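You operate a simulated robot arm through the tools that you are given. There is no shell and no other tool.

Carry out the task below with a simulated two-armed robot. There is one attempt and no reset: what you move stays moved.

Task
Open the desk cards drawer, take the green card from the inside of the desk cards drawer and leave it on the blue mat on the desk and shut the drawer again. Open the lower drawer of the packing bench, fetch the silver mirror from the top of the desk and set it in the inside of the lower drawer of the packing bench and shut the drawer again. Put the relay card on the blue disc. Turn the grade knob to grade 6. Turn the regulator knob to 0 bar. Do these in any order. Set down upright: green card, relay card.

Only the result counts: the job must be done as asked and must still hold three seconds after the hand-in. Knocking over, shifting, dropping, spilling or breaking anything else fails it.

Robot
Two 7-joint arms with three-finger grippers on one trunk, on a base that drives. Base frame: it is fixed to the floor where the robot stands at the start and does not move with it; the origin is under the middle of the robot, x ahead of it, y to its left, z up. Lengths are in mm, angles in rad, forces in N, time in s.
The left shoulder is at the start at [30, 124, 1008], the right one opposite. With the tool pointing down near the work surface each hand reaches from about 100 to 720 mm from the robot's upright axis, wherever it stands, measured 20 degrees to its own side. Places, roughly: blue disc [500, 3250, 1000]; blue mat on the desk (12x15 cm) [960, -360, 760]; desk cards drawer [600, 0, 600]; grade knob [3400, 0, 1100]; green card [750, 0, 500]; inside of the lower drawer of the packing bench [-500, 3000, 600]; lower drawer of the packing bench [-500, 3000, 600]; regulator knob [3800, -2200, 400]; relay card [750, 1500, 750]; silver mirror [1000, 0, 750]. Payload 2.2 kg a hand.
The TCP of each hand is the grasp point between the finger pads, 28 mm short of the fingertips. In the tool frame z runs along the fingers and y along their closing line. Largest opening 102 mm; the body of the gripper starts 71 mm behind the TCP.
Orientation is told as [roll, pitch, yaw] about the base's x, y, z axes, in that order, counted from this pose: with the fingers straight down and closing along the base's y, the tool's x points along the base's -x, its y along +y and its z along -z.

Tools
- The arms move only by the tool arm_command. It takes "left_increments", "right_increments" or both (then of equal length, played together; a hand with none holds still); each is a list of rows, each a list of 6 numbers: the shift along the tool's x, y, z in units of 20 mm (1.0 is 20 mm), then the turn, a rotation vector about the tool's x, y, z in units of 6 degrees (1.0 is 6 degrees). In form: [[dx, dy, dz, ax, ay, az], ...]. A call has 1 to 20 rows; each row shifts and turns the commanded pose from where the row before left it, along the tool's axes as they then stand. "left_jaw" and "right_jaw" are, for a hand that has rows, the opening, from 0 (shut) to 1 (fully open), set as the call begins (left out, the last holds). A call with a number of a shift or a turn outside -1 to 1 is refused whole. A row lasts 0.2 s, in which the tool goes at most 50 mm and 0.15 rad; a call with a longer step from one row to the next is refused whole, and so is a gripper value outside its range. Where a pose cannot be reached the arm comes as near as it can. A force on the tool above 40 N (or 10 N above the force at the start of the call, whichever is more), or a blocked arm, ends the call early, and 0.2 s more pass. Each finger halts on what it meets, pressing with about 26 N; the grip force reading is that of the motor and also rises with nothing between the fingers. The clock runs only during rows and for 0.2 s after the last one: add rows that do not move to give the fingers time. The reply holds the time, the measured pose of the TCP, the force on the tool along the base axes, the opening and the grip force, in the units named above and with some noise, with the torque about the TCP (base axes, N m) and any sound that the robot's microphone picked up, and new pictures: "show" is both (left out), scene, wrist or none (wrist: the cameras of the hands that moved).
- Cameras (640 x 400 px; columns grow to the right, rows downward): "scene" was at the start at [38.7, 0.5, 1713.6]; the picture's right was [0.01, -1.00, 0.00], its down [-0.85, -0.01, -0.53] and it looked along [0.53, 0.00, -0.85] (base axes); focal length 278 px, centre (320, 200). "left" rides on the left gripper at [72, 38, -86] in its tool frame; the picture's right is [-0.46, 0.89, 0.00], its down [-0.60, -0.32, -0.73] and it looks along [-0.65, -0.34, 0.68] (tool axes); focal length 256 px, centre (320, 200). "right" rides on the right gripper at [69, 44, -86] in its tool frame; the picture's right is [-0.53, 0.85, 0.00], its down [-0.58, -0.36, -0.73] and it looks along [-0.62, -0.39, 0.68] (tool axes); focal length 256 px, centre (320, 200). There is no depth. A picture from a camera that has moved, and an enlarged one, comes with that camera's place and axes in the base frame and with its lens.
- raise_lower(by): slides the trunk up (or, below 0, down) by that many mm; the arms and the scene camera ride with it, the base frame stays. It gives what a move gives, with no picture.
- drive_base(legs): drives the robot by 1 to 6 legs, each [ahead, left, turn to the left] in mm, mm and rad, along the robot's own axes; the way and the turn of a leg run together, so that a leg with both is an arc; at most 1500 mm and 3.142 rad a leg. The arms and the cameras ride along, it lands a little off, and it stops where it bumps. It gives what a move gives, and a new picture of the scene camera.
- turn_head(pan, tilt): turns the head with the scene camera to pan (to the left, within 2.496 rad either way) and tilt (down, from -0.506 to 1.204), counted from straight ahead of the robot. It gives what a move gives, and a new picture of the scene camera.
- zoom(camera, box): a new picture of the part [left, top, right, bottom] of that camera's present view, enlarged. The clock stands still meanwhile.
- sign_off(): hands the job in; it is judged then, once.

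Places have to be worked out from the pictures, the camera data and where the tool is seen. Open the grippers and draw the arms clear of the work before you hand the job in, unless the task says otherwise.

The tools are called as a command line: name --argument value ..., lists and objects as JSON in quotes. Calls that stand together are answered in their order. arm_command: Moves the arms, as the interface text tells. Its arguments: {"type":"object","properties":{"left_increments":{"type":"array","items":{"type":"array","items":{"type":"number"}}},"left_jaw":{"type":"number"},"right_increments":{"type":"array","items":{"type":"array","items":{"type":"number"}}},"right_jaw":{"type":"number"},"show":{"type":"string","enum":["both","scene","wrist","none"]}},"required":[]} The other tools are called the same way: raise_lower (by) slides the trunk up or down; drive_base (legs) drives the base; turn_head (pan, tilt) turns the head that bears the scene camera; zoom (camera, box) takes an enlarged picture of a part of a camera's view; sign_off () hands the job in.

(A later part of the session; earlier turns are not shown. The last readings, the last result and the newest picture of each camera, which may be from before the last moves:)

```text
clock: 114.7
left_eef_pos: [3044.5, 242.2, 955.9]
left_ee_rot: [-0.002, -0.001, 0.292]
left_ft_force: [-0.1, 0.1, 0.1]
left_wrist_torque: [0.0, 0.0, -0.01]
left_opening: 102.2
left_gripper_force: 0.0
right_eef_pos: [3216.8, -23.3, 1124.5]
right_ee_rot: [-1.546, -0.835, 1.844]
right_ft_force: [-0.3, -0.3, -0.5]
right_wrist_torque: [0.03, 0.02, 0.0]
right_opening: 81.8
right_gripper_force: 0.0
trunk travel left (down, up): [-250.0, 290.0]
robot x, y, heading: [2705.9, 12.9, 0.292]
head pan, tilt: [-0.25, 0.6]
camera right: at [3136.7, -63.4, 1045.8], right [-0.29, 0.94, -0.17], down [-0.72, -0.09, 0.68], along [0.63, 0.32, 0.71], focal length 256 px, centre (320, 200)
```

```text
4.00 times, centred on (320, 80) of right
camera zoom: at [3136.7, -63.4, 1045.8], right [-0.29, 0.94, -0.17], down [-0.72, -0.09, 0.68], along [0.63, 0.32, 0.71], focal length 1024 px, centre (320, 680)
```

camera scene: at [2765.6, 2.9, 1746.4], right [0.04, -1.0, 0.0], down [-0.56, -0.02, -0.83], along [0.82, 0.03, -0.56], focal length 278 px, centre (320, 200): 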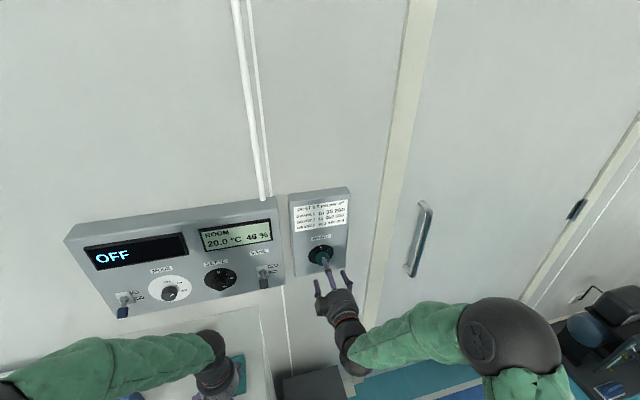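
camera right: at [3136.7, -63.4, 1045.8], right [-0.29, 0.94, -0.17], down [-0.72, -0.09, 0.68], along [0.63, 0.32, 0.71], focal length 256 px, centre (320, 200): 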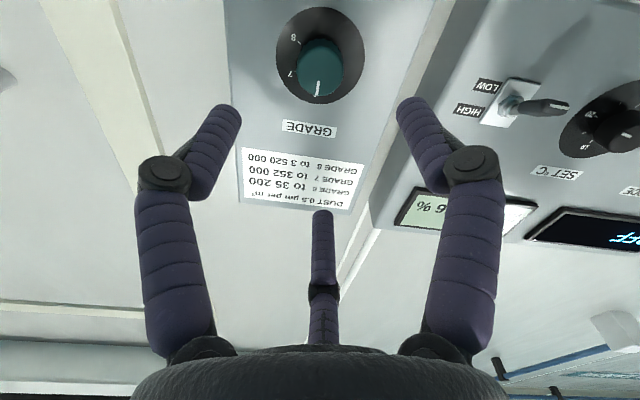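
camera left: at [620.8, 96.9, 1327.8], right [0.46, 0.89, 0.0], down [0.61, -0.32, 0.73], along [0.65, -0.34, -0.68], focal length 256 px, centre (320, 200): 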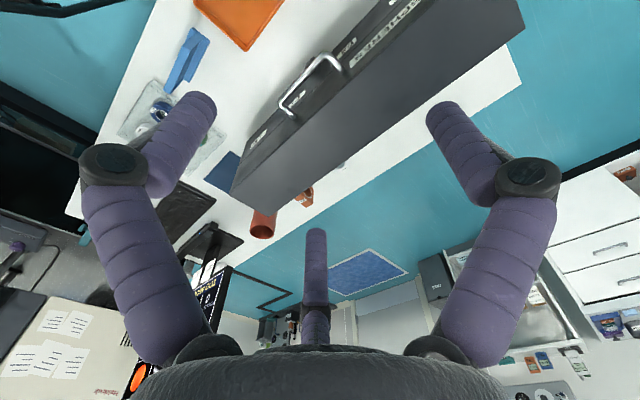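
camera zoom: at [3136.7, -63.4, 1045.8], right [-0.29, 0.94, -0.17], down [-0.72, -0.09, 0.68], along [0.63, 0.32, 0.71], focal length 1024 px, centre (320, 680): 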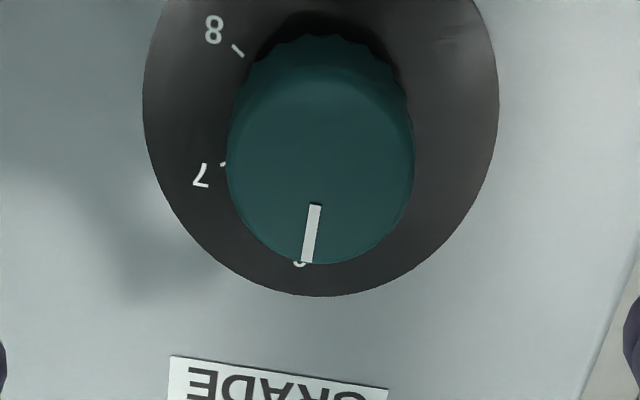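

The pointer lines up with the 6 tick: grade knob done. I back off from the wall and look at the regulator station.

drive_base --legs '[[-350, 0, 0]]'

arm_command --right_increments '[[0, 0, 0, 0, 0, 1], [0, 0, 0, 0, 0, 1], [0, 0, 0, 0, 0, 1], [0, 0, 0, 0, 0, 1], [0, 0, 0, 0, 0, 1], [0, 0, 0, 0, 0, 1], [0, 0, 0, 0, 0, 1], [0, 0, 0, 0, 0, 0.5], [0, -0.5, -1, 0, 0, 0], [0, -0.5, -1, 0, 0, 0], [0, -0.5, -1, 0, 0, 0], [0, -0.5, -1, 0, 0, 0], [0, -0.5, -1, 0, 0, 0]]' --show "none"

turn_head --pan -1.3 --tilt 0.5

zoom --camera "scene" --box '[240, 120, 440, 260]'

```text
clock: 116.9
left_eef_pos: [2704.7, 141.8, 956.7]
left_ee_rot: [0.001, 0.0, 0.296]
left_ft_force: [0.1, 0.2, -1.2]
left_wrist_torque: [0.03, -0.05, 0.01]
left_opening: 102.0
left_gripper_force: 0.1
right_eef_pos: [2878.6, -124.4, 1124.5]
right_ee_rot: [-1.546, -0.833, 1.846]
right_ft_force: [0.2, 0.1, -0.2]
right_wrist_torque: [0.0, 0.02, 0.04]
right_opening: 81.8
right_gripper_force: 0.1
trunk travel left (down, up): [-250.0, 290.0]
robot x, y, heading: [2371.3, -93.7, 0.295]
head pan, tilt: [-0.25, 0.6]
camera scene: at [2426.9, -98.8, 1746.4], right [0.04, -1.0, 0.0], down [-0.56, -0.02, -0.83], along [0.82, 0.04, -0.56], focal length 278 px, centre (320, 200)
```

scene: 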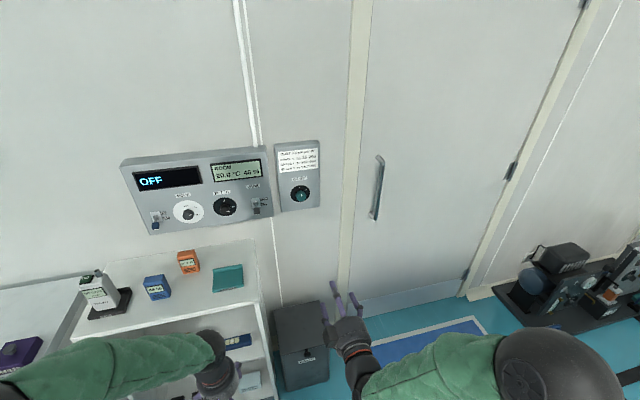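

```text
clock: 119.7
left_eef_pos: [2704.3, 142.3, 956.3]
left_ee_rot: [-0.001, 0.0, 0.295]
left_ft_force: [0.4, -0.4, 0.7]
left_wrist_torque: [0.0, 0.02, 0.03]
left_opening: 101.7
left_gripper_force: 0.1
right_eef_pos: [2798.3, -199.8, 1124.2]
right_ee_rot: [1.26, -1.519, -0.965]
right_ft_force: [0.5, -0.5, 0.7]
right_wrist_torque: [0.03, -0.01, -0.03]
right_opening: 81.6
right_gripper_force: 0.0
trunk travel left (down, up): [-250.0, 290.0]
robot x, y, heading: [2370.1, -91.8, 0.295]
head pan, tilt: [-0.25, 0.6]
```

```text
clock: 121.0
left_eef_pos: [2705.5, 143.9, 956.9]
left_ee_rot: [0.0, -0.002, 0.295]
left_ft_force: [-0.1, 0.6, -0.8]
left_wrist_torque: [-0.01, 0.02, 0.02]
left_opening: 101.9
left_gripper_force: 0.1
right_eef_pos: [2799.4, -200.4, 1125.0]
right_ee_rot: [1.242, -1.519, -0.949]
right_ft_force: [-0.6, -0.2, 0.5]
right_wrist_torque: [0.01, -0.02, 0.0]
right_opening: 81.5
right_gripper_force: 0.0
trunk travel left (down, up): [-250.0, 290.0]
robot x, y, heading: [2369.6, -89.9, 0.297]
head pan, tilt: [-1.3, 0.499]
camera scene: at [2388.6, -179.2, 1755.5], right [-0.84, -0.54, 0.0], down [-0.26, 0.4, -0.88], along [0.47, -0.74, -0.48], focal length 278 px, centre (320, 200)
```

scene: 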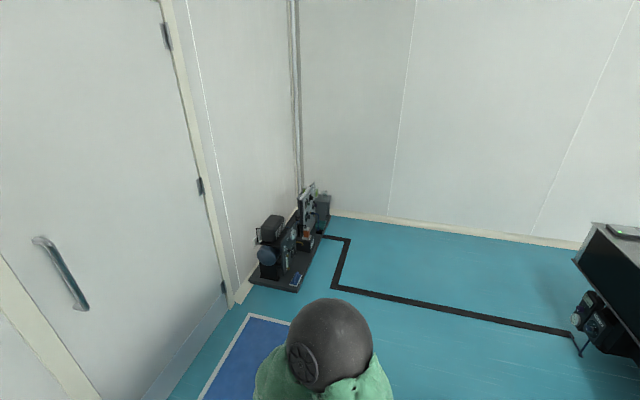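

```text
2.86 times, centred on (340, 190) of scene
camera zoom: at [2388.6, -179.2, 1755.5], right [-0.84, -0.54, 0.0], down [-0.26, 0.4, -0.88], along [0.47, -0.74, -0.48], focal length 794 px, centre (263, 229)
```

zoom: 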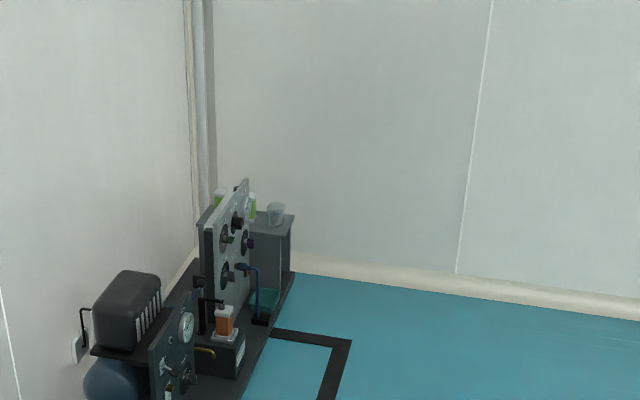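

The station stands along the door wall with panels facing the room. I drive to a spot in front of it, keeping the heading toward that wall.

drive_base --legs '[[-76, -1212, 0], [-76, -1212, -0.012]]'

turn_head --pan 0.0 --tilt 0.8

zoom --camera "scene" --box '[220, 80, 440, 240]'

```text
clock: 133.0
left_eef_pos: [3269.1, -2231.3, 956.5]
left_ee_rot: [-0.002, -0.001, 0.29]
left_ft_force: [0.7, 0.2, 0.1]
left_wrist_torque: [0.02, 0.03, 0.0]
left_opening: 102.0
left_gripper_force: 0.0
right_eef_pos: [3361.6, -2574.3, 1123.9]
right_ee_rot: [1.245, -1.519, -0.951]
right_ft_force: [-0.1, -1.0, 0.8]
right_wrist_torque: [-0.04, -0.03, 0.0]
right_opening: 81.8
right_gripper_force: 0.1
trunk travel left (down, up): [-250.0, 290.0]
robot x, y, heading: [2930.4, -2469.5, 0.292]
head pan, tilt: [-1.3, 0.499]
camera scene: at [2951.0, -2552.2, 1755.4], right [-0.85, -0.53, 0.0], down [-0.26, 0.41, -0.88], along [0.47, -0.74, -0.48], focal length 278 px, centre (320, 200)
```

scene: 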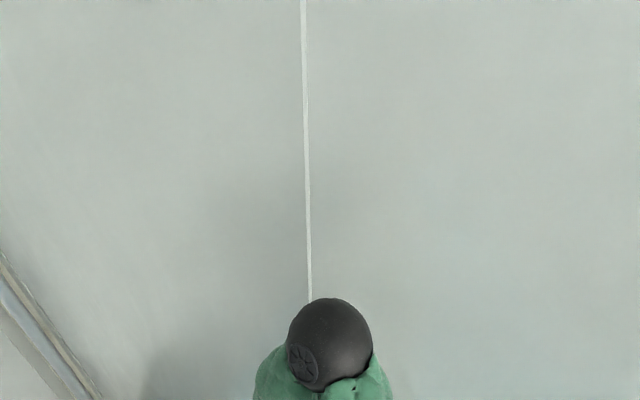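

```text
clock: 134.4
left_eef_pos: [3269.6, -2231.2, 956.2]
left_ee_rot: [0.0, 0.001, 0.291]
left_ft_force: [-0.5, 0.4, 0.5]
left_wrist_torque: [0.0, -0.02, 0.0]
left_opening: 102.2
left_gripper_force: 0.0
right_eef_pos: [3360.9, -2574.1, 1123.7]
right_ee_rot: [1.243, -1.519, -0.951]
right_ft_force: [0.4, 0.3, -0.1]
right_wrist_torque: [0.0, 0.01, 0.01]
right_opening: 81.6
right_gripper_force: 0.1
trunk travel left (down, up): [-250.0, 290.0]
robot x, y, heading: [2932.3, -2466.3, 0.288]
head pan, tilt: [0.0, 0.799]
camera scene: at [2979.7, -2451.6, 1729.5], right [0.29, -0.96, 0.0], down [-0.69, -0.21, -0.7], along [0.67, 0.2, -0.72], focal length 278 px, centre (320, 200)
```

scene: 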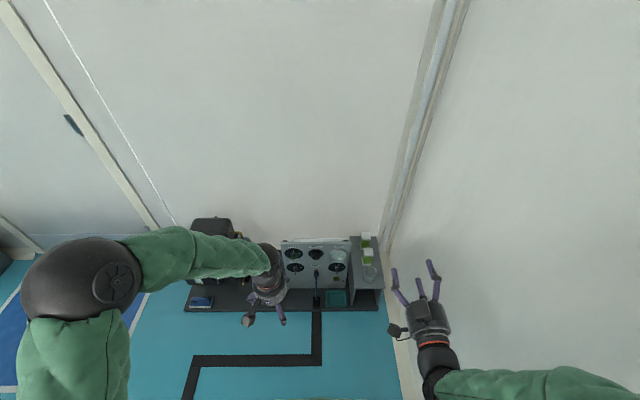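

```text
2.50 times, centred on (330, 160) of scene
camera zoom: at [2979.7, -2451.6, 1729.5], right [0.29, -0.96, 0.0], down [-0.69, -0.21, -0.7], along [0.67, 0.2, -0.72], focal length 695 px, centre (295, 300)
```

zoom: 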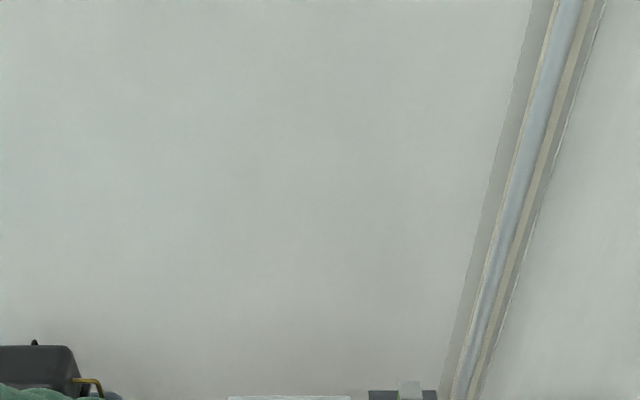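

I zoom on the panels; the left hand hides part of them.

zoom --camera "scene" --box '[270, 225, 400, 310]'

zoom --camera "scene" --box '[170, 210, 300, 320]'

zoom --camera "left" --box '[0, 0, 640, 400]'

```text
4.71 times, centred on (335, 268) of scene
camera zoom: at [2979.7, -2451.6, 1729.5], right [0.29, -0.96, 0.0], down [-0.69, -0.21, -0.7], along [0.67, 0.2, -0.72], focal length 1309 px, centre (249, -118)
```

zoom: 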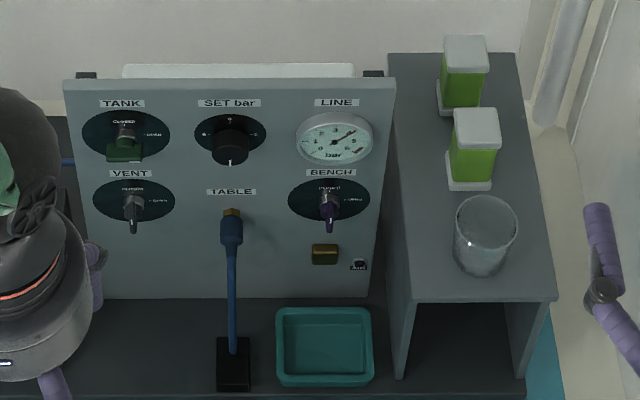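

```text
3.64 times, centred on (235, 265) of scene
camera zoom: at [2979.7, -2451.6, 1729.5], right [0.29, -0.96, 0.0], down [-0.69, -0.21, -0.7], along [0.67, 0.2, -0.72], focal length 1011 px, centre (629, -36)
```

zoom: 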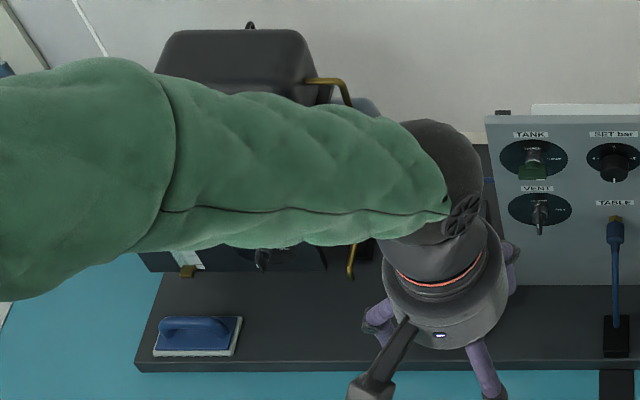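

```text
1.00 times, centred on (320, 200) of left (not enlarged: the box is as wide or as high as the picture)
camera zoom: at [3188.9, -2215.0, 1043.7], right [0.19, 0.98, 0.0], down [0.67, -0.13, 0.73], along [0.72, -0.14, -0.68], focal length 256 px, centre (320, 200)
```

zoom: 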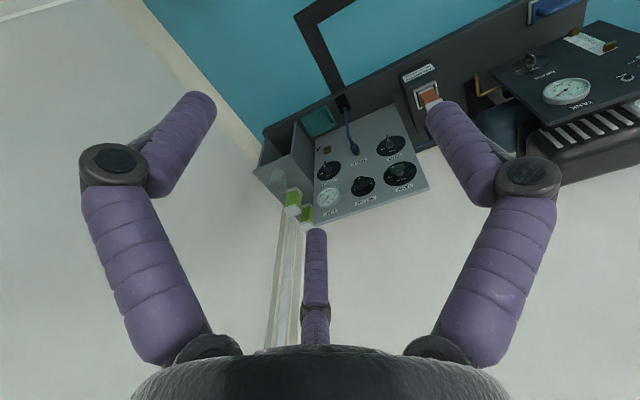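

The regulator is the SET bar dial at about (3791, -2188, 420). I zoom on its scale.

zoom --camera "scene" --box '[308, 242, 338, 264]'

zoom --camera "left" --box '[300, 100, 440, 230]'

```text
16.00 times, centred on (323, 253) of scene
camera zoom: at [2979.7, -2451.6, 1729.5], right [0.29, -0.96, 0.0], down [-0.69, -0.21, -0.7], along [0.67, 0.2, -0.72], focal length 4449 px, centre (272, -648)
```

zoom: 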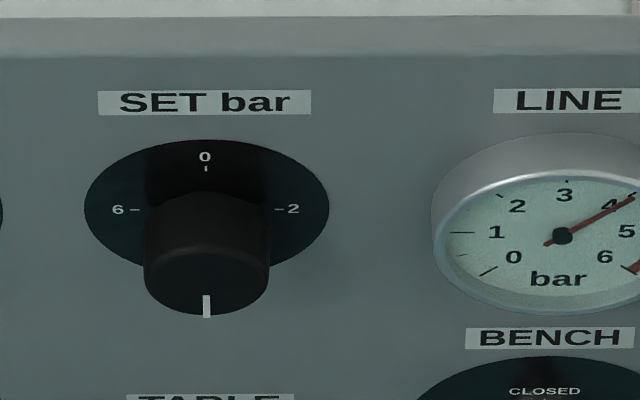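

```text
3.08 times, centred on (370, 165) of left
camera zoom: at [3188.9, -2215.0, 1043.7], right [0.19, 0.98, 0.0], down [0.67, -0.13, 0.73], along [0.72, -0.14, -0.68], focal length 788 px, centre (166, 308)
```

zoom: 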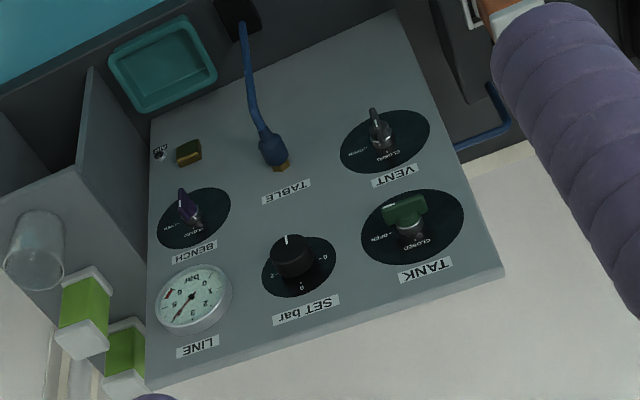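

The dial reads 0 at the top, 2 right, 6 left; the pointer is at the bottom (4 bar), so 0 needs 180° counter-clockwise. I move so the knob is ahead-right, and lower the trunk.

drive_base --legs '[[0, 216, 0], [255, 0, 0]]'

raise_lower --by -249

arm_command --right_increments '[[1, 0.1, 0, 0, 0, 0], [1, 0.1, 0, 0, 0, 0], [1, 0.1, 0, 0, 0, 0], [1, 0.1, 0, 0, 0, 0], [1, 0.1, 0, 0, 0, 0], [1, 0.1, 0, 0, 0, 0], [1, 0.1, 0, 0, 0, 0], [1, 0.1, 0, 0, 0, 0], [1, 0.1, 0, 0, 0, 0], [1, 0.1, 0, 0, 0, 0], [1, 0.1, 0.3, 0, 0, 0], [1, 0.1, 0.3, 0, 0, 0], [1, 0.1, 0.3, 0, 0, 0], [1, 0.1, 0.3, 0, 0, 0], [1, 0.1, 0.3, 0, 0, 0], [1, 0.1, 0.3, 0, 0, 0], [1, 0.1, 0.3, 0, 0, 0], [1, 0, 0.3, 0, 0, 0], [1, 0, 0.3, 0, 0, 0]]' --show "both"

```text
clock: 137.5
left_eef_pos: [3447.3, -1952.4, 956.6]
left_ee_rot: [-0.002, 0.0, 0.29]
left_ft_force: [0.0, 1.3, -0.4]
left_wrist_torque: [-0.01, 0.04, 0.0]
left_opening: 102.1
left_gripper_force: 0.1
right_eef_pos: [3541.1, -2296.3, 1123.6]
right_ee_rot: [1.223, -1.519, -0.934]
right_ft_force: [0.8, 0.4, 0.6]
right_wrist_torque: [0.02, -0.02, 0.01]
right_opening: 81.6
right_gripper_force: 0.2
trunk travel left (down, up): [-250.0, 290.0]
robot x, y, heading: [3108.0, -2188.8, 0.289]
head pan, tilt: [0.0, 0.799]
camera scene: at [3160.1, -2172.4, 1729.4], right [0.29, -0.96, 0.0], down [-0.69, -0.21, -0.7], along [0.67, 0.2, -0.72], focal length 278 px, centre (320, 200)
```

scene: 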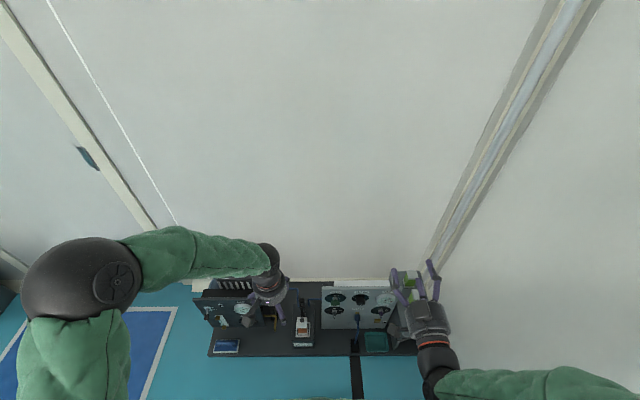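

```text
clock: 140.1
left_eef_pos: [3446.8, -1952.4, 707.8]
left_ee_rot: [-0.002, 0.001, 0.288]
left_ft_force: [0.4, 0.3, 0.4]
left_wrist_torque: [0.01, -0.03, 0.04]
left_opening: 102.2
left_gripper_force: 0.1
right_eef_pos: [3541.1, -2296.0, 875.2]
right_ee_rot: [1.247, -1.519, -0.956]
right_ft_force: [-0.7, -0.3, 0.1]
right_wrist_torque: [-0.01, -0.01, 0.0]
right_opening: 81.5
right_gripper_force: 0.1
trunk travel left (down, up): [-1.0, 539.0]
robot x, y, heading: [3112.3, -2186.6, 0.286]
head pan, tilt: [0.0, 0.799]
```

```text
clock: 144.1
left_eef_pos: [3447.7, -1952.8, 708.1]
left_ee_rot: [-0.002, 0.001, 0.289]
left_ft_force: [0.0, 0.2, 0.0]
left_wrist_torque: [-0.02, 0.0, 0.0]
left_opening: 101.5
left_gripper_force: 0.0
right_eef_pos: [3570.5, -2232.5, 495.6]
right_ee_rot: [1.257, -1.519, -0.966]
right_ft_force: [0.1, -0.1, -0.5]
right_wrist_torque: [0.04, 0.0, 0.01]
right_opening: 81.7
right_gripper_force: 0.0
trunk travel left (down, up): [-1.0, 539.0]
robot x, y, heading: [3111.9, -2184.7, 0.293]
head pan, tilt: [0.0, 0.799]
camera scene: at [3158.5, -2172.9, 1480.5], right [0.29, -0.96, 0.0], down [-0.69, -0.2, -0.7], along [0.67, 0.2, -0.72], focal length 278 px, centre (320, 200)
camera right: at [3473.1, -2213.6, 430.5], right [-0.23, 0.79, 0.57], down [-0.58, -0.58, 0.57], along [0.78, -0.2, 0.59], focal length 256 px, centre (320, 200)
```

scene: 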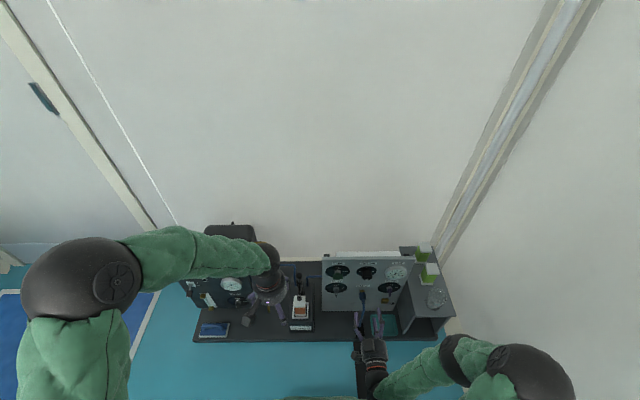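
right: 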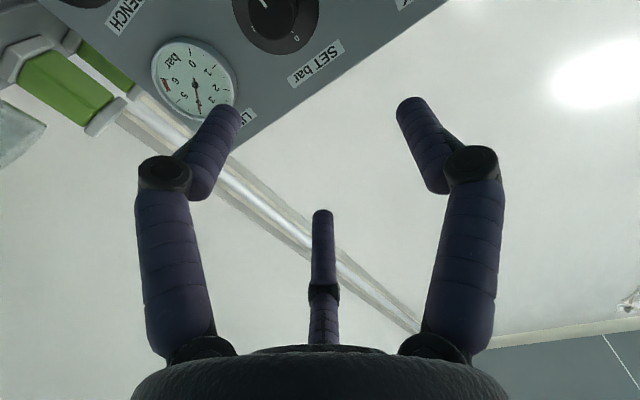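

Prediction and wrist picture agree within a few mm. I line up with the knob (44 mm down, 16 mm right) and go 100 mm forward.

arm_command --right_increments '[[0.55, -0.2, 0.6, 0, 0, 0], [0.55, -0.2, 0.8, 0, 0, 0], [0.55, -0.2, 0.8, 0, 0, 0], [0.55, -0.2, 0.8, 0, 0, 0], [0, 0, 1, 0, 0, 0], [0, 0, 1, 0, 0, 0]]' --show "both"

zoom --camera "scene" --box '[320, 240, 420, 340]'

```text
clock: 145.5
left_eef_pos: [3447.0, -1953.1, 708.6]
left_ee_rot: [0.0, -0.001, 0.29]
left_ft_force: [0.6, 0.4, 0.0]
left_wrist_torque: [0.0, 0.02, 0.0]
left_opening: 102.2
left_gripper_force: 0.2
right_eef_pos: [3668.6, -2217.5, 451.5]
right_ee_rot: [1.235, -1.519, -0.945]
right_ft_force: [-0.1, 0.5, 0.5]
right_wrist_torque: [-0.02, 0.01, 0.01]
right_opening: 81.5
right_gripper_force: 0.0
trunk travel left (down, up): [-1.0, 539.0]
robot x, y, heading: [3109.9, -2192.5, 0.292]
head pan, tilt: [0.0, 0.799]
camera scene: at [3158.5, -2172.8, 1480.5], right [0.29, -0.96, 0.0], down [-0.69, -0.2, -0.7], along [0.67, 0.2, -0.72], focal length 278 px, centre (320, 200)
camera right: at [3572.6, -2198.6, 385.5], right [-0.22, 0.79, 0.58], down [-0.58, -0.58, 0.57], along [0.78, -0.21, 0.59], focal length 256 px, centre (320, 200)
```

scene: 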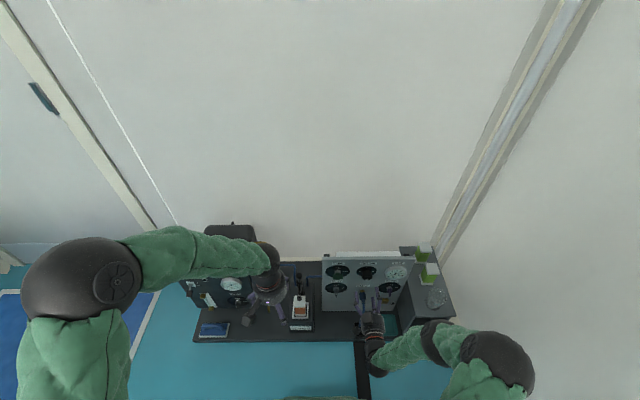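
right: 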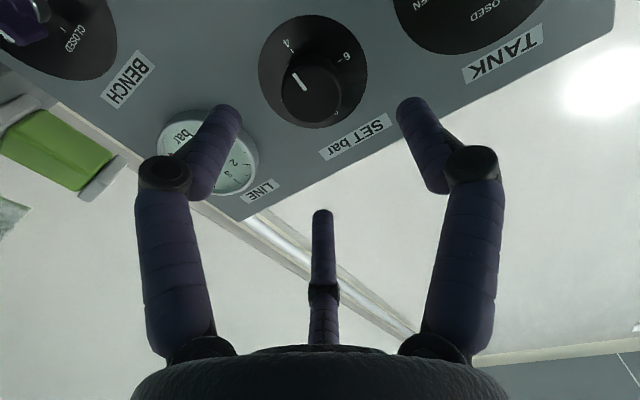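

```text
4.00 times, centred on (370, 290) of scene
camera zoom: at [3158.5, -2172.8, 1480.5], right [0.29, -0.96, 0.0], down [-0.69, -0.2, -0.7], along [0.67, 0.2, -0.72], focal length 1112 px, centre (120, -160)
```

zoom: 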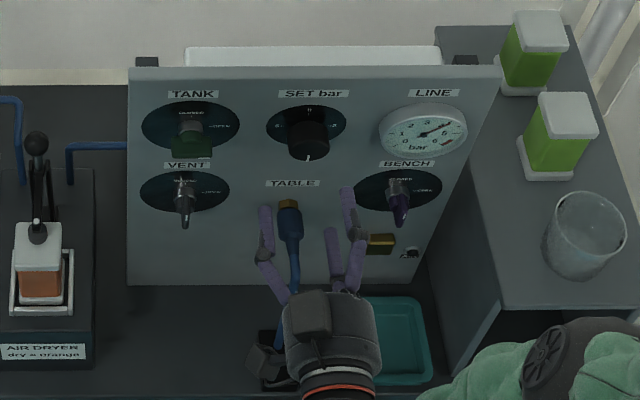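

The knob is about 8 mm lower and 2 mm right of the axis. I correct, advance 78 mm and close on it.

arm_command --right_increments '[[0.4, -0.1, 0.5, 0, 0, 0], [0, 0, 0.85, 0, 0, 0], [0, 0, 0.85, 0, 0, 0], [0, 0, 0.85, 0, 0, 0], [0, 0, 0.85, 0, 0, 0]]' --right_jaw 0.7 --show "wrist"

zoom --camera "scene" --box '[320, 240, 420, 340]'

```text
clock: 146.7
left_eef_pos: [3446.7, -1952.9, 708.7]
left_ee_rot: [0.0, 0.001, 0.29]
left_ft_force: [0.7, 0.2, -0.3]
left_wrist_torque: [-0.02, -0.01, 0.01]
left_opening: 101.9
left_gripper_force: 0.1
right_eef_pos: [3745.4, -2194.6, 441.0]
right_ee_rot: [1.228, -1.519, -0.937]
right_ft_force: [-1.3, 0.7, -1.2]
right_wrist_torque: [0.02, -0.02, -0.02]
right_opening: 71.5
right_gripper_force: 0.1
trunk travel left (down, up): [-1.0, 539.0]
robot x, y, heading: [3114.1, -2189.4, 0.291]
head pan, tilt: [0.0, 0.799]
camera right: at [3647.6, -2176.2, 375.7], right [-0.22, 0.79, 0.58], down [-0.58, -0.58, 0.57], along [0.78, -0.21, 0.59], focal length 256 px, centre (320, 200)
```

right: 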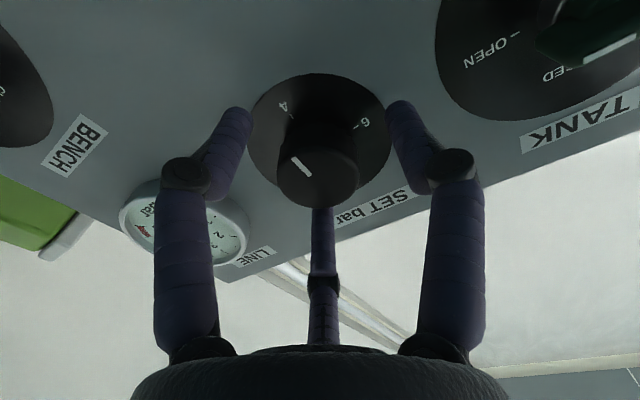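

```text
4.00 times, centred on (370, 290) of scene
camera zoom: at [3158.5, -2172.9, 1480.5], right [0.29, -0.96, 0.0], down [-0.69, -0.2, -0.7], along [0.67, 0.2, -0.72], focal length 1112 px, centre (120, -160)
```

zoom: 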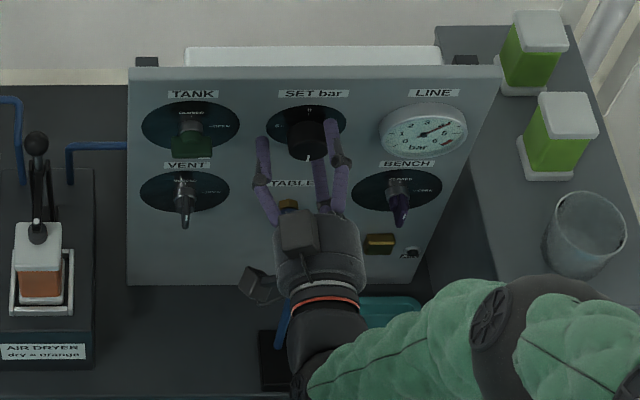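

The knob face sits at the TCP. I close the fingers.

arm_command --right_increments '[[0, 0, -0.1, 0, 0, 0], [0, 0, 0, 0, 0, 0], [0, 0, 0, 0, 0, 0], [0, 0, 0, 0, 0, 0]]' --right_jaw 0.0 --show "wrist"

```text
clock: 147.7
left_eef_pos: [3446.3, -1953.0, 708.4]
left_ee_rot: [0.0, 0.0, 0.287]
left_ft_force: [0.5, 0.3, -0.6]
left_wrist_torque: [0.03, 0.02, 0.0]
left_opening: 101.9
left_gripper_force: 0.1
right_eef_pos: [3746.8, -2199.4, 444.5]
right_ee_rot: [1.456, -1.524, -1.171]
right_ft_force: [4.0, -16.5, 27.3]
right_wrist_torque: [0.06, -0.15, -0.27]
right_opening: 40.9
right_gripper_force: 45.5
trunk travel left (down, up): [-1.0, 539.0]
robot x, y, heading: [3108.1, -2186.9, 0.286]
head pan, tilt: [0.0, 0.799]
camera right: at [3649.5, -2179.3, 378.7], right [-0.23, 0.79, 0.57], down [-0.59, -0.58, 0.56], along [0.78, -0.21, 0.6], focal length 256 px, centre (320, 200)
```

right: 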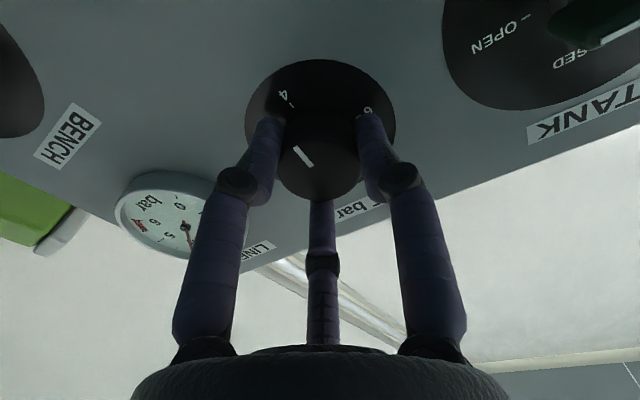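

The knob (41 mm) is gripped and pulled the hand about 5 mm right and 3 mm up; I absorb that offset and turn 90° counter-clockwise.

arm_command --right_increments '[[-0.18, -0.24, 0, 0, 0, 0], [0, 0, 0, 0, 0, -1], [0, 0, 0, 0, 0, -1], [0, 0, 0, 0, 0, -1], [0, 0, 0, 0, 0, -1], [0, 0, 0, 0, 0, -1], [0, 0, 0, 0, 0, -1], [0, 0, 0, 0, 0, -1], [0, 0, 0, 0, 0, -1], [0, 0, 0, 0, 0, -1], [0, 0, 0, 0, 0, -1], [0, 0, 0, 0, 0, -1], [0, 0, 0, 0, 0, -1], [0, 0, 0, 0, 0, -1], [0, 0, 0, 0, 0, -1], [0, 0, 0, 0, 0, -1]]' --show "both"

zoom --camera "scene" --box '[320, 240, 420, 340]'

```text
clock: 151.1
left_eef_pos: [3447.8, -1953.0, 708.1]
left_ee_rot: [-0.003, 0.0, 0.289]
left_ft_force: [0.3, -0.3, 0.9]
left_wrist_torque: [-0.02, -0.01, -0.02]
left_opening: 102.1
left_gripper_force: 0.0
right_eef_pos: [3743.9, -2200.5, 445.5]
right_ee_rot: [-1.555, -0.046, 1.863]
right_ft_force: [20.6, 20.5, 18.0]
right_wrist_torque: [0.22, -0.79, 0.11]
right_opening: 41.2
right_gripper_force: 45.2
trunk travel left (down, up): [-1.0, 539.0]
robot x, y, heading: [3114.3, -2187.0, 0.292]
head pan, tilt: [0.0, 0.799]
camera scene: at [3157.7, -2171.9, 1480.6], right [0.29, -0.96, 0.0], down [-0.69, -0.21, -0.7], along [0.67, 0.2, -0.72], focal length 278 px, centre (320, 200)
camera right: at [3679.7, -2290.2, 399.7], right [-0.18, 0.55, -0.82], down [-0.86, 0.33, 0.4], along [0.49, 0.77, 0.41], focal length 256 px, centre (320, 200)
```

scene: 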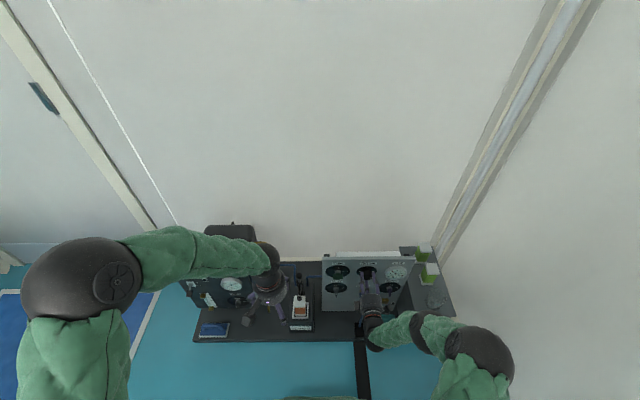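
right: 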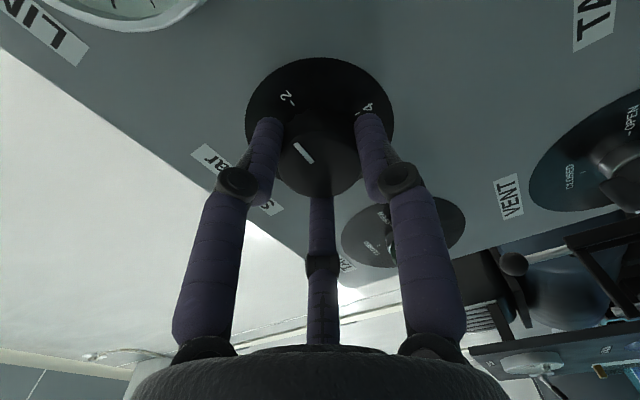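

```text
4.00 times, centred on (370, 290) of scene
camera zoom: at [3157.7, -2171.9, 1480.6], right [0.29, -0.96, 0.0], down [-0.69, -0.21, -0.7], along [0.67, 0.2, -0.72], focal length 1112 px, centre (120, -160)
```

zoom: 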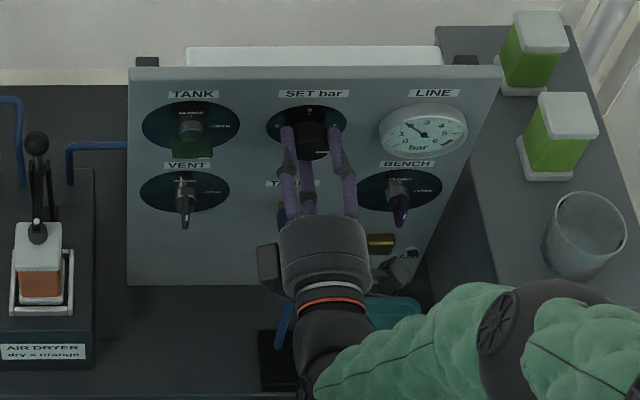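

The knob is now at 2 bar and the gauge fell. I release, back off, turn the hand back 90° for a second bite.

arm_command --right_increments '[[0, 0, 0, 0, 0, 0], [0, 0, 0, 0, 0, 0], [0, 0, 0, 0, 0, 0], [0, 0, -1, 0, 0, 0], [0, 0, -1, 0, 0, 0], [0, 0, -0.5, 0, 0, 0]]' --right_jaw 0.7 --show "none"

arm_command --right_increments '[[0, 0, 0, 0, 0, 1], [0, 0, 0, 0, 0, 1], [0, 0, 0, 0, 0, 1], [0, 0, 0, 0, 0, 1], [0, 0, 0, 0, 0, 1], [0, 0, 0, 0, 0, 1], [0, 0, 0, 0, 0, 1], [0, 0, 0, 0, 0, 1], [0, 0, 0, 0, 0, 1], [0, 0, 0, 0, 0, 1], [0, 0, 0, 0, 0, 1], [0, 0, 0, 0, 0, 1], [0, 0, 0, 0, 0, 1], [0, 0, 0, 0, 0, 1], [0, 0, 0, 0, 0, 1]]' --show "wrist"

zoom --camera "right" --box '[240, 40, 400, 180]'

```text
clock: 152.5
left_eef_pos: [3446.8, -1953.2, 707.7]
left_ee_rot: [0.0, 0.001, 0.29]
left_ft_force: [0.3, 0.6, -1.0]
left_wrist_torque: [-0.01, -0.02, 0.01]
left_opening: 102.3
left_gripper_force: 0.0
right_eef_pos: [3697.1, -2214.1, 444.9]
right_ee_rot: [-1.553, -0.048, 1.861]
right_ft_force: [0.5, -0.5, 0.4]
right_wrist_torque: [0.03, 0.02, -0.01]
right_opening: 71.2
right_gripper_force: 0.0
trunk travel left (down, up): [-1.0, 539.0]
robot x, y, heading: [3109.9, -2188.7, 0.291]
head pan, tilt: [0.0, 0.799]
```

```text
clock: 155.7
left_eef_pos: [3447.9, -1953.1, 708.0]
left_ee_rot: [0.0, 0.0, 0.29]
left_ft_force: [-0.4, -0.3, -0.1]
left_wrist_torque: [0.02, -0.02, 0.02]
left_opening: 101.8
left_gripper_force: 0.1
right_eef_pos: [3695.3, -2215.9, 444.1]
right_ee_rot: [1.257, -1.516, -0.968]
right_ft_force: [0.0, -0.6, -0.1]
right_wrist_torque: [-0.01, -0.02, 0.02]
right_opening: 71.5
right_gripper_force: 0.1
trunk travel left (down, up): [-1.0, 539.0]
robot x, y, heading: [3110.5, -2182.9, 0.283]
head pan, tilt: [0.0, 0.799]
camera right: at [3598.5, -2196.7, 379.2], right [-0.22, 0.79, 0.58], down [-0.58, -0.58, 0.57], along [0.78, -0.21, 0.59], focal length 256 px, centre (320, 200)
```

right: 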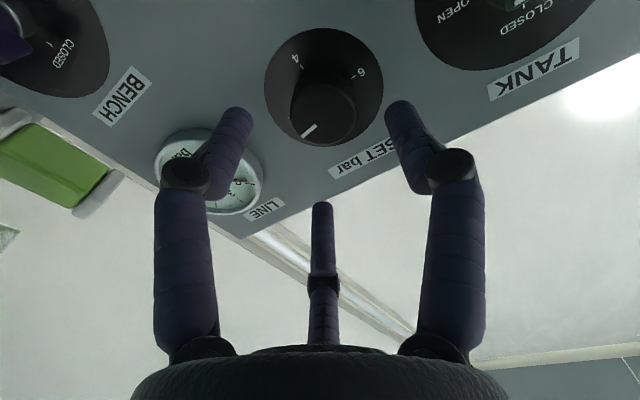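

```text
2.86 times, centred on (320, 110) of right
camera zoom: at [3598.5, -2196.7, 379.2], right [-0.22, 0.79, 0.58], down [-0.58, -0.58, 0.57], along [0.78, -0.21, 0.59], focal length 731 px, centre (320, 457)
```

zoom: 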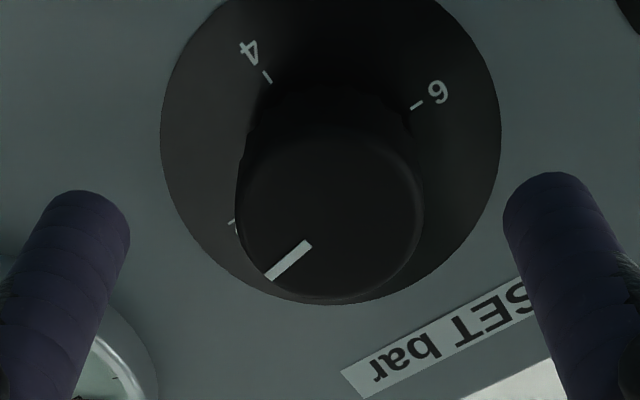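

The pointer is at about 2 bar (a few degrees past). I go in again, close, and turn ~86° further.

arm_command --right_increments '[[-0.05, 0, 1, 0, 0, 0], [0, 0, 1, 0, 0, 0], [0, 0, 0.5, 0, 0, 0]]' --show "none"

arm_command --right_increments '[[0, 0, 0, 0, 0, 0], [0, 0, 0, 0, 0, 0], [0, 0, 0, 0, 0, 0], [0, 0, 0, 0, 0, -1], [0, 0, 0, 0, 0, -1], [0, 0, 0, 0, 0, -1], [0, 0, 0, 0, 0, -1], [0, 0, 0, 0, 0, -1], [0, 0, 0, 0, 0, -1], [0, 0, 0, 0, 0, -1], [0, 0, 0, 0, 0, -1], [0, 0, 0, 0, 0, -1], [0, 0, 0, 0, 0, -1], [0, 0, 0, 0, 0, -1], [0, 0, 0, 0, 0, -1], [0, 0, 0, 0, 0, -1], [0, 0, 0, 0, 0, -1]]' --right_jaw 0.0 --show "wrist"

zoom --camera "scene" --box '[340, 240, 420, 300]'

```text
clock: 156.5
left_eef_pos: [3448.4, -1952.5, 708.5]
left_ee_rot: [0.002, -0.001, 0.289]
left_ft_force: [0.0, 0.2, -0.2]
left_wrist_torque: [0.0, 0.03, -0.04]
left_opening: 102.2
left_gripper_force: 0.1
right_eef_pos: [3744.6, -2201.9, 444.9]
right_ee_rot: [1.238, -1.519, -0.949]
right_ft_force: [-0.6, -0.3, -0.4]
right_wrist_torque: [0.0, 0.07, -0.02]
right_opening: 71.4
right_gripper_force: 0.0
trunk travel left (down, up): [-1.0, 539.0]
robot x, y, heading: [3108.1, -2187.8, 0.289]
head pan, tilt: [0.0, 0.799]
```

```text
clock: 160.1
left_eef_pos: [3447.6, -1952.9, 708.2]
left_ee_rot: [-0.002, 0.002, 0.292]
left_ft_force: [0.5, 0.3, -0.7]
left_wrist_torque: [-0.03, -0.01, 0.02]
left_opening: 101.9
left_gripper_force: 0.1
right_eef_pos: [3744.1, -2199.8, 446.8]
right_ee_rot: [-1.554, -0.151, 1.863]
right_ft_force: [-7.5, 17.0, 14.9]
right_wrist_torque: [0.7, -0.37, 0.4]
right_opening: 41.3
right_gripper_force: 44.8
trunk travel left (down, up): [-1.0, 539.0]
robot x, y, heading: [3111.9, -2187.4, 0.293]
head pan, tilt: [0.0, 0.799]
camera right: at [3677.8, -2285.5, 393.3], right [-0.2, 0.63, -0.75], down [-0.84, 0.28, 0.46], along [0.5, 0.73, 0.47], focal length 256 px, centre (320, 200)
```

right: 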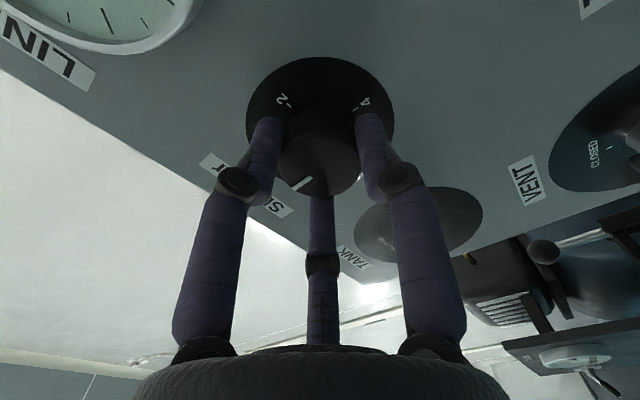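

```text
6.67 times, centred on (380, 270) of scene
camera zoom: at [3156.7, -2172.1, 1480.6], right [0.29, -0.96, 0.0], down [-0.69, -0.21, -0.7], along [0.67, 0.2, -0.72], focal length 1854 px, centre (-80, -267)
```

zoom: 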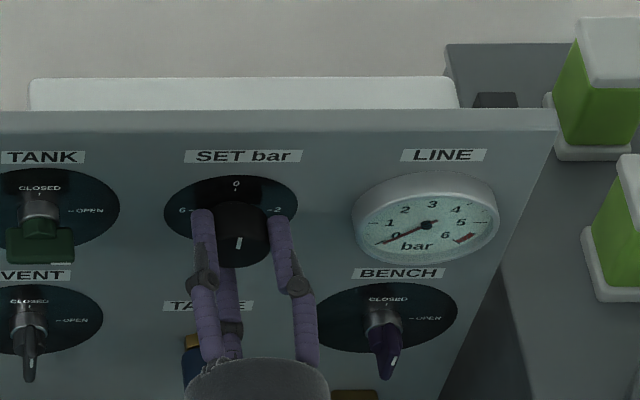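

The gauge is now at 0 and the pointer looks vertical. I release and back off to check.

arm_command --right_increments '[[0, 0, 0, 0, 0, 0], [0, 0, 0, 0, 0, 0], [0, 0, 0, 0, 0, 0], [0, 0, -1, 0, 0, 0], [0, 0, -1, 0, 0, 0], [0, 0, -1, 0, 0, 0], [0, 0, -1, 0, 0, 0], [0.5, 0, -1, 0, 0, 0], [0.5, 0, -1, 0, 0, 0]]' --right_jaw 0.7 --show "wrist"

zoom --camera "scene" --box '[350, 255, 410, 300]'

zoom --camera "right" --box '[200, 0, 400, 130]'

```text
clock: 162.1
left_eef_pos: [3449.3, -1952.2, 708.3]
left_ee_rot: [0.0, 0.0, 0.293]
left_ft_force: [-0.2, 0.6, -0.4]
left_wrist_torque: [0.03, -0.02, 0.0]
left_opening: 102.2
left_gripper_force: 0.1
right_eef_pos: [3634.2, -2255.2, 443.6]
right_ee_rot: [-1.553, -0.155, 1.858]
right_ft_force: [-0.4, 0.1, 0.5]
right_wrist_torque: [0.0, -0.01, -0.01]
right_opening: 71.5
right_gripper_force: 0.0
trunk travel left (down, up): [-1.0, 539.0]
robot x, y, heading: [3111.0, -2192.1, 0.289]
head pan, tilt: [0.0, 0.799]
camera right: at [3568.2, -2339.3, 392.1], right [-0.2, 0.63, -0.75], down [-0.84, 0.28, 0.46], along [0.5, 0.73, 0.47], focal length 256 px, centre (320, 200)
```

right: 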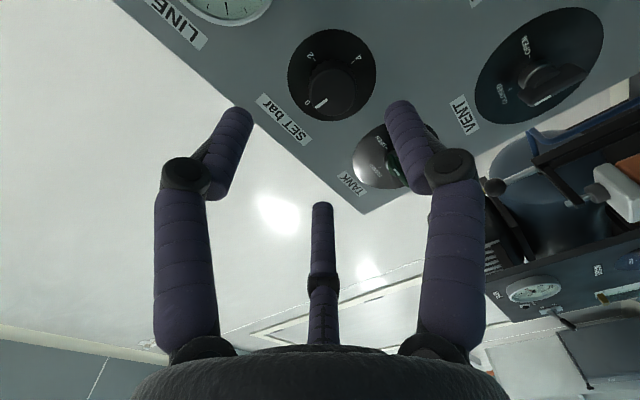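

```text
8.89 times, centred on (380, 278) of scene
camera zoom: at [3158.4, -2172.9, 1480.5], right [0.29, -0.96, 0.0], down [-0.69, -0.21, -0.7], along [0.67, 0.2, -0.72], focal length 2472 px, centre (-213, -489)
```

zoom: 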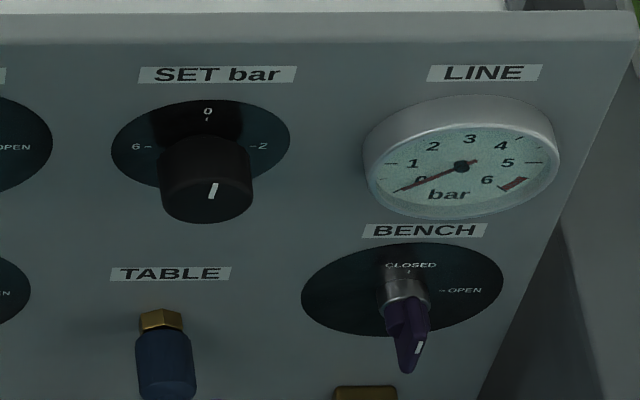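

```text
3.08 times, centred on (300, 65) of right
camera zoom: at [3568.2, -2339.3, 392.1], right [-0.2, 0.63, -0.75], down [-0.84, 0.28, 0.46], along [0.5, 0.73, 0.47], focal length 788 px, centre (382, 615)
```

zoom: 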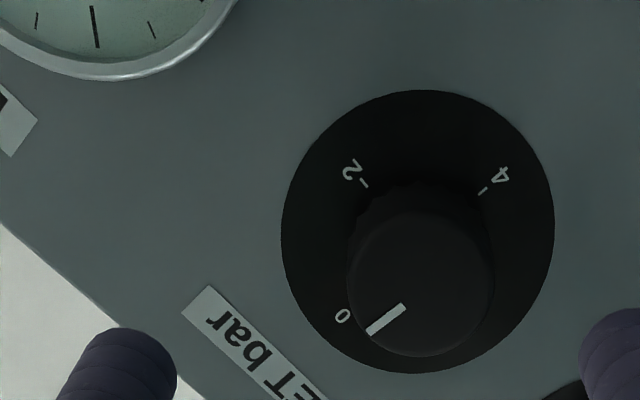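

I zoom harder to measure the remaining error.

zoom --camera "scene" --box '[362, 262, 382, 278]'

zoom --camera "right" --box '[280, 20, 385, 125]'

```text
16.00 times, centred on (372, 270) of scene
camera zoom: at [3158.4, -2172.9, 1480.5], right [0.29, -0.96, 0.0], down [-0.69, -0.21, -0.7], along [0.67, 0.2, -0.72], focal length 4449 px, centre (-512, -920)
```

zoom: 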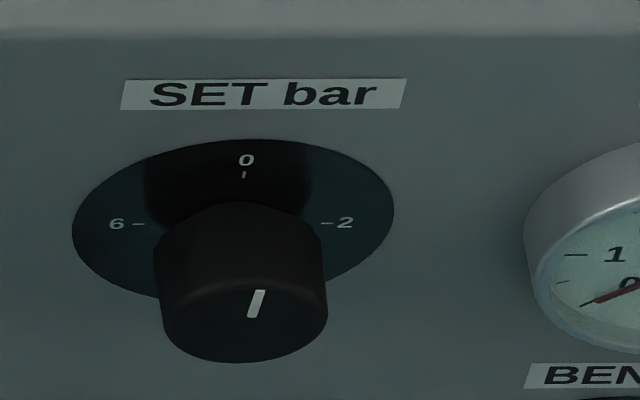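

```text
3.81 times, centred on (332, 72) of right
camera zoom: at [3568.2, -2339.3, 392.1], right [-0.2, 0.63, -0.75], down [-0.84, 0.28, 0.46], along [0.5, 0.73, 0.47], focal length 975 px, centre (272, 686)
```

zoom: 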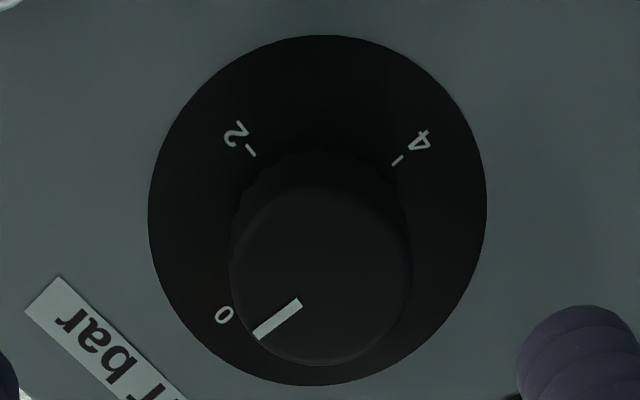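

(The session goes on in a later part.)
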